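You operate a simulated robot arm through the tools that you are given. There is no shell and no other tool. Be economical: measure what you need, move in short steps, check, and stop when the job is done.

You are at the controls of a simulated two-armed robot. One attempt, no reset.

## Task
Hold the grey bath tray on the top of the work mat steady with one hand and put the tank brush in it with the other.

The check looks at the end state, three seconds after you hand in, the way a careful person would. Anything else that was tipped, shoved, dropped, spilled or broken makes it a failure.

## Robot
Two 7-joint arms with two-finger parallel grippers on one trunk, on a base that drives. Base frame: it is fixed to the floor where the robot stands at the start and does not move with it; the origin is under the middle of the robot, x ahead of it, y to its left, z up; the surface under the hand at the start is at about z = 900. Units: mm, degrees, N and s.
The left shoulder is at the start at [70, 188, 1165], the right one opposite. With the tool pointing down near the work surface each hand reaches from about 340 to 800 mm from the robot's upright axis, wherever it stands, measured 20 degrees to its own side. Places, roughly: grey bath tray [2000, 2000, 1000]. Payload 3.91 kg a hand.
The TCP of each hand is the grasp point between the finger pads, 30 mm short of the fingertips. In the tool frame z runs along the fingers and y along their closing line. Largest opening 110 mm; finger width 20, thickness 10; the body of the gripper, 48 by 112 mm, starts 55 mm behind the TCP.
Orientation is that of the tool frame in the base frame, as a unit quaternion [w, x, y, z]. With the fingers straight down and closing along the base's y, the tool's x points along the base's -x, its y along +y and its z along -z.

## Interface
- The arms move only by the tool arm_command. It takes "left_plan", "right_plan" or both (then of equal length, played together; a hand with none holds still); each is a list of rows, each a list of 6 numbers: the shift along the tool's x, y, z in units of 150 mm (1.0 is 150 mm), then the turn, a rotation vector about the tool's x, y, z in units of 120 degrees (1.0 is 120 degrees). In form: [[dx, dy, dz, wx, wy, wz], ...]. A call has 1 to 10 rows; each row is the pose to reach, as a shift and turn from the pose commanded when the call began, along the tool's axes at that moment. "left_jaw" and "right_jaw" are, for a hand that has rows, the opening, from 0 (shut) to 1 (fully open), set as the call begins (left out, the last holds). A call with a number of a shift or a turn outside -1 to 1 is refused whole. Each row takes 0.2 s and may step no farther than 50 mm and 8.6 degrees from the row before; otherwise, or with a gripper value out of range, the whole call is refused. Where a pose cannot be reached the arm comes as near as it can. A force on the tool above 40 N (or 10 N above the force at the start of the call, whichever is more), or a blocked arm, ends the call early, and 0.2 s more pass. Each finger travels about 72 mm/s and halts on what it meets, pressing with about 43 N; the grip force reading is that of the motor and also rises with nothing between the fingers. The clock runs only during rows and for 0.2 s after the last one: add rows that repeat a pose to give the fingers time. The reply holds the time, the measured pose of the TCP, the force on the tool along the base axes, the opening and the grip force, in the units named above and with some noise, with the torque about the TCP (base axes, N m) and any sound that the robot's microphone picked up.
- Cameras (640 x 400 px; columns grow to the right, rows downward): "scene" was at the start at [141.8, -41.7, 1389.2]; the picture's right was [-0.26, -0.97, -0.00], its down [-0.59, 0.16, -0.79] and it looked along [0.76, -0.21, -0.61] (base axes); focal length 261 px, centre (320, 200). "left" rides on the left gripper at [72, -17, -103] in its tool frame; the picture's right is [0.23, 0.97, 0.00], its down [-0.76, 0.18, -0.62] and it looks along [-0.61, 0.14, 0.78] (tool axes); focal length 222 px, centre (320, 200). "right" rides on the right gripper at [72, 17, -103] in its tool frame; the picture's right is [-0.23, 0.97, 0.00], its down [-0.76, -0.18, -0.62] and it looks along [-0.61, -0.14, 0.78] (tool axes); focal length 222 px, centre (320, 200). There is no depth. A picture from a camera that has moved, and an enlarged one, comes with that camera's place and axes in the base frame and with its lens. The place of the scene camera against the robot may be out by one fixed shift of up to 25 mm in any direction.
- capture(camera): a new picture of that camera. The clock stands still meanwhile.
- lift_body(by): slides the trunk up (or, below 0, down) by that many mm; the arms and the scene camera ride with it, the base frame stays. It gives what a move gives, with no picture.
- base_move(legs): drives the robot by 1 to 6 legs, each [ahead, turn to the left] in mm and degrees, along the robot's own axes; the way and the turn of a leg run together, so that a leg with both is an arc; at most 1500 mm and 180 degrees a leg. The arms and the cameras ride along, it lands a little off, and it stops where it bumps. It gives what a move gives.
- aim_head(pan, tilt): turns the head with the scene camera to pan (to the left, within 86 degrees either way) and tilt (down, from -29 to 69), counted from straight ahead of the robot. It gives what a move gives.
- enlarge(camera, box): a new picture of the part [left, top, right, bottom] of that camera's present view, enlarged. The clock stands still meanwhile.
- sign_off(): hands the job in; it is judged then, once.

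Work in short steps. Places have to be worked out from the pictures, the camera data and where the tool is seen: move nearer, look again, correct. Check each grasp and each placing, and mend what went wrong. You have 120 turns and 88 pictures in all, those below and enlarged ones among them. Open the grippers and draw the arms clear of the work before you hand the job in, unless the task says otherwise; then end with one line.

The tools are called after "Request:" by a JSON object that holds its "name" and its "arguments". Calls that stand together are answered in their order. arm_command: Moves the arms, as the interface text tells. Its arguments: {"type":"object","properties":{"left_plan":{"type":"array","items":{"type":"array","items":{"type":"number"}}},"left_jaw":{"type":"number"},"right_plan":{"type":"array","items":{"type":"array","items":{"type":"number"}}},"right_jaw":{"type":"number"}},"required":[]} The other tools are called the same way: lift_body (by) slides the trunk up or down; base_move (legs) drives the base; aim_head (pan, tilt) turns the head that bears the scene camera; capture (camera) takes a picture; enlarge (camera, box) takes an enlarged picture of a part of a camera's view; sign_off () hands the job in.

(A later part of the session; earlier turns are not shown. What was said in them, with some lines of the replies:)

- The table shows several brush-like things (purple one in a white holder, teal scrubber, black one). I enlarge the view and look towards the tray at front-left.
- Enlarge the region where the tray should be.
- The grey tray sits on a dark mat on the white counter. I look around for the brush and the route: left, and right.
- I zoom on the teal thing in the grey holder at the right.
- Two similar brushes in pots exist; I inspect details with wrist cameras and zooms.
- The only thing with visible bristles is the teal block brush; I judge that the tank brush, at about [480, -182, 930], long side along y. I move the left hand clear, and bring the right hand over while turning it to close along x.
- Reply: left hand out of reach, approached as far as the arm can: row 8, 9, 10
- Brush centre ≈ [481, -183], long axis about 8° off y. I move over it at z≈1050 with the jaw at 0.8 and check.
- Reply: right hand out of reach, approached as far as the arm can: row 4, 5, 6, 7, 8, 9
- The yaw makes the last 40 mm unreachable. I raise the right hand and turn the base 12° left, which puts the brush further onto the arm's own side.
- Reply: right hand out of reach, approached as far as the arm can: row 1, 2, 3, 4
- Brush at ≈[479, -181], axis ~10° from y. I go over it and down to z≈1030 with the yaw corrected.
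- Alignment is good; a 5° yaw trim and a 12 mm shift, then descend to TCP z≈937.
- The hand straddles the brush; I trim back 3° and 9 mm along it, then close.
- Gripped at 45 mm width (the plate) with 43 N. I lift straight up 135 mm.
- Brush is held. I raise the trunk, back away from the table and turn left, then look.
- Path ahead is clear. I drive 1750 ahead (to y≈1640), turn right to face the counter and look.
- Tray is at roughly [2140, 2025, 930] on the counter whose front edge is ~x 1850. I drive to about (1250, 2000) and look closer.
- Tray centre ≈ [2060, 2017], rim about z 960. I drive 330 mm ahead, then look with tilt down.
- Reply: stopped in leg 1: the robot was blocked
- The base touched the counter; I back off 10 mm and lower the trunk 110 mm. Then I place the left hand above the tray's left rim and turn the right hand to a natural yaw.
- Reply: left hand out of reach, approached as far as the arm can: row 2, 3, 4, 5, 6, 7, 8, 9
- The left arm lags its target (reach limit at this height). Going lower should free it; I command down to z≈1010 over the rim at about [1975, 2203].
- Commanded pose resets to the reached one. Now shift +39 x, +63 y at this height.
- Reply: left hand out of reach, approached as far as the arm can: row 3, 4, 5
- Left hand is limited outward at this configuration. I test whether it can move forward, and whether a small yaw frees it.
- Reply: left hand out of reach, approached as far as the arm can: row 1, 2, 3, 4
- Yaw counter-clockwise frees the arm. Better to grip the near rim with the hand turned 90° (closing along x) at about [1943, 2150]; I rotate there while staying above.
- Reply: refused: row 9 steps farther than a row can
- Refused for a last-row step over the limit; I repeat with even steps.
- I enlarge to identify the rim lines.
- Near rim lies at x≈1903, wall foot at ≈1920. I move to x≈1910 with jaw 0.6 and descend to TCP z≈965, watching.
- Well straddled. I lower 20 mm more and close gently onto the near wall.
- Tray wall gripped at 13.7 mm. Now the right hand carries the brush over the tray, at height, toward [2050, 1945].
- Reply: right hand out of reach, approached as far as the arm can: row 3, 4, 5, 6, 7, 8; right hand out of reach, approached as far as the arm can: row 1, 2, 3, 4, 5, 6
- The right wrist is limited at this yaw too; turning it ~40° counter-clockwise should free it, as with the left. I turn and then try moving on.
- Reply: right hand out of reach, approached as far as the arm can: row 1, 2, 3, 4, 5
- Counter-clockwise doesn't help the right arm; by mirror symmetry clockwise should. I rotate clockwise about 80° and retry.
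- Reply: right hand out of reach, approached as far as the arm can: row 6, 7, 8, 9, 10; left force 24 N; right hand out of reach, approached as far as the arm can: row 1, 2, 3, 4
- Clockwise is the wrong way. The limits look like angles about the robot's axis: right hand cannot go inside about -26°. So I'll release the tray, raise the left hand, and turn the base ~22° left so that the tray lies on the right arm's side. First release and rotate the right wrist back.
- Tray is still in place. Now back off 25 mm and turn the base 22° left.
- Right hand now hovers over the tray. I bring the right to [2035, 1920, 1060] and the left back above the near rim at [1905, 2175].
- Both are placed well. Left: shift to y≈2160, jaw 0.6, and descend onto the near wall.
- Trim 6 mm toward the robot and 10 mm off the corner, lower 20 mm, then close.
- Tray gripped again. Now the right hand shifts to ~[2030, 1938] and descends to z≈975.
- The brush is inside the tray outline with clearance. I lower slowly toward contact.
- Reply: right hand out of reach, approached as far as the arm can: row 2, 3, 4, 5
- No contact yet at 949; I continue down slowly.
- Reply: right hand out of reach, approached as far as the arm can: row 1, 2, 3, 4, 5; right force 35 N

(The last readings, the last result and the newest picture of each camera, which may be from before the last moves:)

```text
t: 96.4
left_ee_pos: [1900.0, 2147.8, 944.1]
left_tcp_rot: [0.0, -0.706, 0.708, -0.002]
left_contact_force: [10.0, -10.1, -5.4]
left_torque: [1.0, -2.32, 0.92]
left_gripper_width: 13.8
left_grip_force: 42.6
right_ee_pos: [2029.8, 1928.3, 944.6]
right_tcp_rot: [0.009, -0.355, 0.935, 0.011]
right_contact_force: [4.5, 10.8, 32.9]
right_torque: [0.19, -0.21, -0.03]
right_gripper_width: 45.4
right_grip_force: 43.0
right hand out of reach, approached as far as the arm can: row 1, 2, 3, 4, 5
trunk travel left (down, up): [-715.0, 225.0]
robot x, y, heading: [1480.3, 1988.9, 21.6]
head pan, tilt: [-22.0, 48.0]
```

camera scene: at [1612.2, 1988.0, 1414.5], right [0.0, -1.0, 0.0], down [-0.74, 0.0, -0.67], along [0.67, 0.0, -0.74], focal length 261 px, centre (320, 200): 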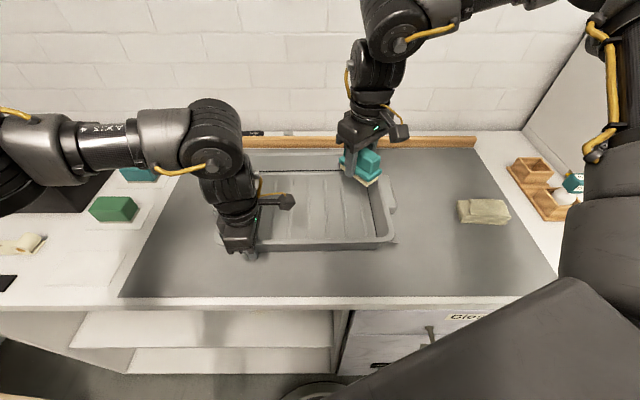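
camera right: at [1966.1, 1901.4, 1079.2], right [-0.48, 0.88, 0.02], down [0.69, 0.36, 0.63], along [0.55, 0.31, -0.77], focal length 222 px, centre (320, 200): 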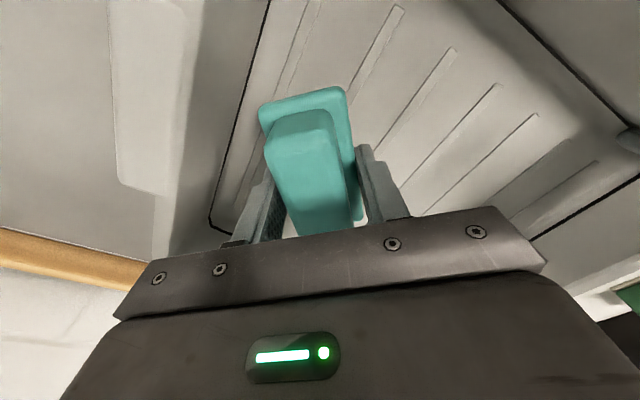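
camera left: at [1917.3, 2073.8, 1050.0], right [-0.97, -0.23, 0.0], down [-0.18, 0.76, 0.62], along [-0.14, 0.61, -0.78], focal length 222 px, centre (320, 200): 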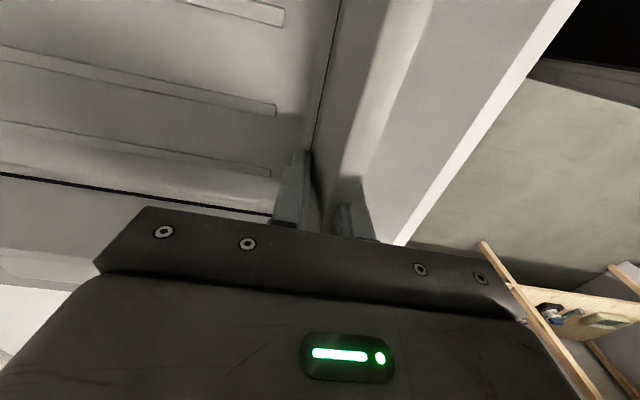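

Contact with the tray floor (33 N). I ease up 1.5 mm and open.

Request:
{"name": "arm_command", "arguments": {"right_plan": [[0, 0, -0.012, 0, 0, 0], [0, 0, -0.012, 0, 0, 0]]}}

Request:
{"name": "arm_command", "arguments": {"right_plan": [[0, 0, 0, 0, 0, 0], [0, 0, 0, 0, 0, 0], [0, 0, 0, 0, 0, 0]], "right_jaw": 0.58}}

Request:
{"name": "capture", "arguments": {"camera": "right"}}

```text
t: 97.0
left_ee_pos: [1899.6, 2147.1, 945.7]
left_tcp_rot: [0.001, -0.707, 0.707, -0.001]
left_contact_force: [5.2, -5.0, 0.4]
left_torque: [-1.28, -2.34, 0.54]
left_gripper_width: 13.6
left_grip_force: 42.6
right_ee_pos: [2027.9, 1926.5, 943.4]
right_tcp_rot: [0.005, -0.355, 0.935, 0.007]
right_contact_force: [1.9, 4.3, 14.8]
right_torque: [0.57, -0.55, 0.14]
right_gripper_width: 44.9
right_grip_force: 43.0
trunk travel left (down, up): [-715.0, 225.0]
robot x, y, heading: [1480.1, 1989.7, 21.6]
head pan, tilt: [-22.0, 48.0]
```

```text
t: 97.8
left_ee_pos: [1899.7, 2147.7, 945.5]
left_tcp_rot: [-0.001, 0.707, -0.707, 0.0]
left_contact_force: [-0.6, -0.7, 6.5]
left_torque: [-0.04, -2.27, 0.74]
left_gripper_width: 13.9
left_grip_force: 42.9
right_ee_pos: [2029.4, 1926.8, 944.8]
right_tcp_rot: [0.006, -0.356, 0.935, 0.009]
right_contact_force: [0.4, -0.2, 0.2]
right_torque: [0.04, -0.01, -0.02]
right_gripper_width: 63.9
right_grip_force: 0.3
trunk travel left (down, up): [-715.0, 225.0]
robot x, y, heading: [1478.4, 1989.9, 22.0]
head pan, tilt: [-22.0, 48.0]
```

```text
26 pictures are left
camera right: at [1963.6, 1888.5, 1047.2], right [-0.48, 0.88, 0.02], down [0.68, 0.36, 0.63], along [0.55, 0.31, -0.77], focal length 222 px, centre (320, 200)
```

right: 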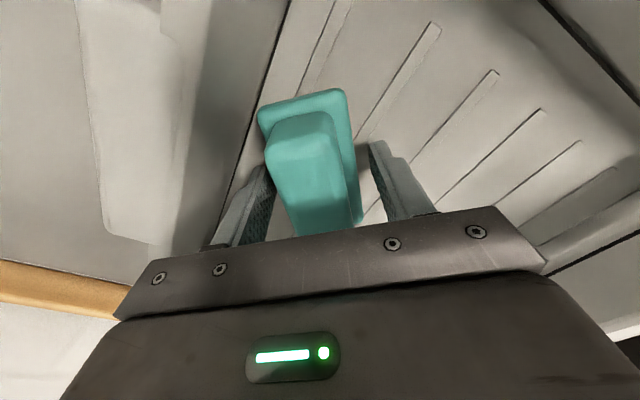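

Brush is released and lying on the tray floor. Raise the right hand straight up in small steps.

Request:
{"name": "arm_command", "arguments": {"right_plan": [[0, 0, -0.05, 0, 0, 0], [0, 0, -0.1, 0, 0, 0], [0, 0, -0.2, 0, 0, 0], [0, 0, -0.35, 0, 0, 0], [0, 0, -0.5, 0, 0, 0], [0, 0, -0.7, 0, 0, 0], [0, 0, -0.9, 0, 0, 0]]}}

Request:
{"name": "capture", "arguments": {"camera": "right"}}

```text
t: 99.4
left_ee_pos: [1900.8, 2147.0, 946.8]
left_tcp_rot: [-0.002, 0.707, -0.707, 0.0]
left_contact_force: [-0.1, 2.7, 6.6]
left_torque: [0.45, -2.47, 0.85]
left_gripper_width: 13.5
left_grip_force: 43.4
right_ee_pos: [2027.3, 1921.7, 1079.9]
right_tcp_rot: [0.006, -0.355, 0.935, 0.01]
right_contact_force: [-0.4, 0.1, 0.2]
right_torque: [-0.03, -0.02, 0.03]
right_gripper_width: 63.9
right_grip_force: 0.0
trunk travel left (down, up): [-715.0, 225.0]
robot x, y, heading: [1481.0, 1986.9, 21.8]
head pan, tilt: [-22.0, 48.0]
```

```text
25 pictures are left
camera right: at [1963.2, 1884.0, 1183.5], right [-0.48, 0.88, 0.02], down [0.68, 0.36, 0.63], along [0.55, 0.31, -0.77], focal length 222 px, centre (320, 200)
```

right: 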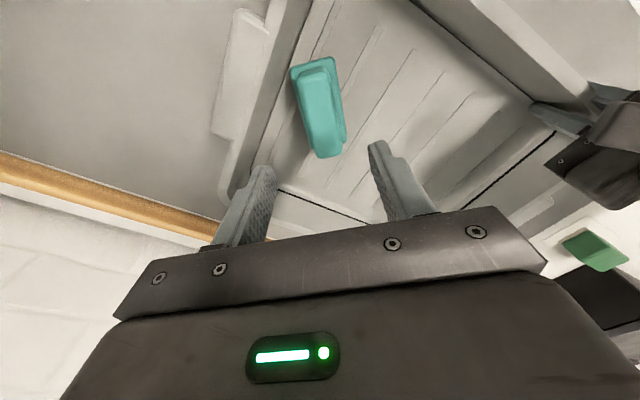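

Brush lies flat in the tray. Now release the tray with the left and raise it.

Request:
{"name": "arm_command", "arguments": {"left_plan": [[0, 0, 0, 0, 0, 0], [0, 0, 0, 0, 0, 0], [0, 0, 0, 0, 0, 0], [0, 0, 0, 0, 0, 0]], "left_jaw": 0.55}}

Request:
{"name": "arm_command", "arguments": {"left_plan": [[0, 0, -0.05, 0, 0, 0], [0, 0, -0.12, 0, 0, 0], [0, 0, -0.25, 0, 0, 0], [0, 0, -0.4, 0, 0, 0], [0, 0, -0.6, 0, 0, 0], [0, 0, -0.8, 0, 0, 0], [0, 0, -1.0, 0, 0, 0]], "right_plan": [[0, 0, -0.05, 0, 0, 0], [0, 0, -0.1, 0, 0, 0], [0, 0, -0.15, 0, 0, 0], [0, 0, -0.2, 0, 0, 0], [0, 0, -0.25, 0, 0, 0], [0, 0, -0.3, 0, 0, 0], [0, 0, -0.3, 0, 0, 0]]}}

Request:
{"name": "capture", "arguments": {"camera": "scene"}}

```text
t: 100.4
left_ee_pos: [1900.7, 2146.7, 945.9]
left_tcp_rot: [-0.002, 0.708, -0.707, 0.001]
left_contact_force: [0.3, -0.5, 0.0]
left_torque: [0.02, 0.04, -0.02]
left_gripper_width: 60.5
left_grip_force: 0.2
right_ee_pos: [2028.6, 1922.2, 1080.1]
right_tcp_rot: [0.005, -0.355, 0.935, 0.009]
right_contact_force: [0.4, 0.1, -0.2]
right_torque: [0.0, -0.01, 0.0]
right_gripper_width: 63.8
right_grip_force: 0.1
trunk travel left (down, up): [-715.0, 225.0]
robot x, y, heading: [1479.3, 1991.4, 21.6]
head pan, tilt: [-22.0, 48.0]
```

```text
t: 102.0
left_ee_pos: [1899.4, 2146.1, 1096.2]
left_tcp_rot: [-0.001, 0.707, -0.707, 0.001]
left_contact_force: [0.5, -0.8, -0.1]
left_torque: [0.0, -0.03, 0.04]
left_gripper_width: 60.0
left_grip_force: 0.1
right_ee_pos: [2027.7, 1921.9, 1125.8]
right_tcp_rot: [0.007, -0.355, 0.935, 0.009]
right_contact_force: [-1.0, 0.4, -0.1]
right_torque: [0.03, -0.01, 0.0]
right_gripper_width: 63.7
right_grip_force: 0.0
trunk travel left (down, up): [-715.0, 225.0]
robot x, y, heading: [1481.5, 1989.8, 21.7]
head pan, tilt: [-22.0, 48.0]
```

```text
24 pictures are left
camera scene: at [1611.4, 1987.6, 1414.4], right [-0.01, -1.0, 0.0], down [-0.74, 0.0, -0.67], along [0.67, 0.0, -0.74], focal length 261 px, centre (320, 200)
```

scene: 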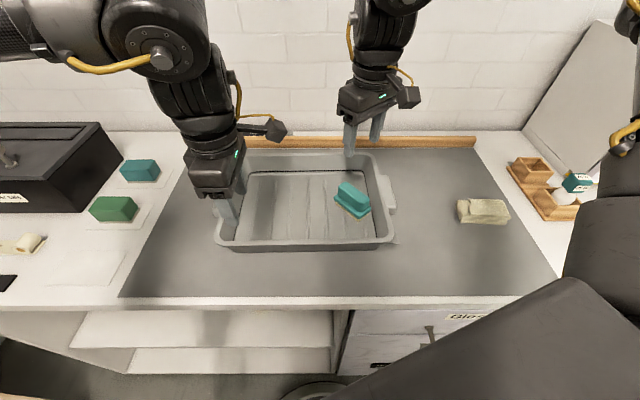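

Brush in the tray, everything around undisturbed. I raise the trunk a bit, back the robot off, and take a final look.

Request:
{"name": "lift_body", "arguments": {"by": 60}}

Request:
{"name": "base_move", "arguments": {"legs": [[-300, 0]]}}

Request:
{"name": "capture", "arguments": {"camera": "scene"}}

```text
t: 103.0
left_ee_pos: [1899.9, 2148.7, 1154.6]
left_tcp_rot: [0.001, -0.707, 0.707, -0.001]
left_contact_force: [-0.1, 0.2, 1.0]
left_torque: [0.03, -0.01, 0.03]
left_gripper_width: 60.5
left_grip_force: 0.0
right_ee_pos: [2029.0, 1922.7, 1183.7]
right_tcp_rot: [0.005, -0.356, 0.935, 0.008]
right_contact_force: [0.0, -0.3, 0.6]
right_torque: [0.02, 0.0, -0.02]
right_gripper_width: 63.7
right_grip_force: 0.1
trunk travel left (down, up): [-775.0, 165.0]
robot x, y, heading: [1479.7, 1988.4, 21.5]
head pan, tilt: [-22.0, 48.0]
```

```text
t: 105.0
left_ee_pos: [1625.0, 2038.0, 1154.4]
left_tcp_rot: [0.0, -0.707, 0.708, -0.001]
left_contact_force: [0.5, 0.4, 0.8]
left_torque: [-0.01, 0.02, 0.01]
left_gripper_width: 60.5
left_grip_force: 0.0
right_ee_pos: [1752.3, 1810.5, 1185.3]
right_tcp_rot: [0.005, -0.354, 0.935, 0.008]
right_contact_force: [-0.1, 0.1, -0.4]
right_torque: [0.0, 0.02, 0.0]
right_gripper_width: 63.8
right_grip_force: 0.1
trunk travel left (down, up): [-775.0, 165.0]
robot x, y, heading: [1200.9, 1877.8, 21.7]
head pan, tilt: [-22.0, 48.0]
```

```text
23 pictures are left
camera scene: at [1336.3, 1878.3, 1474.2], right [-0.01, -1.0, 0.0], down [-0.74, 0.01, -0.67], along [0.67, -0.01, -0.74], focal length 261 px, centre (320, 200)
```

scene: 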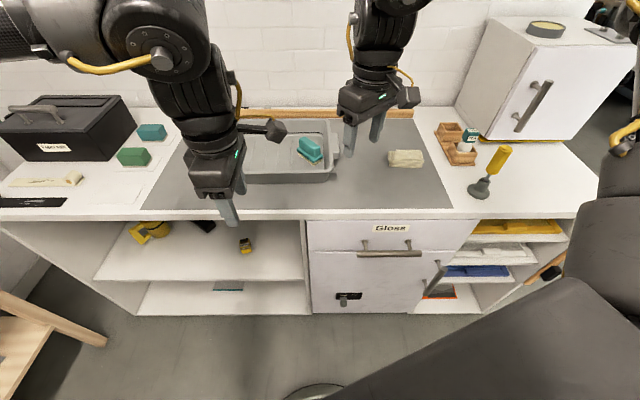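

The brush is in the grey tray, both grippers are open and clear, and nothing else has moved, so I'm handing in.

Request:
{"name": "sign_off", "arguments": {}}

```text
The job is handed in.
```

I put the teal bristled brush in the grey bath tray while the left hand gripped the tray's near wall. The grippers are now open and drawn back, and the last picture shows nothing else disturbed. I took that brush to be the tank brush because it was the only one with visible bristles; the tray shifted a few millimetres when I first gripped it.
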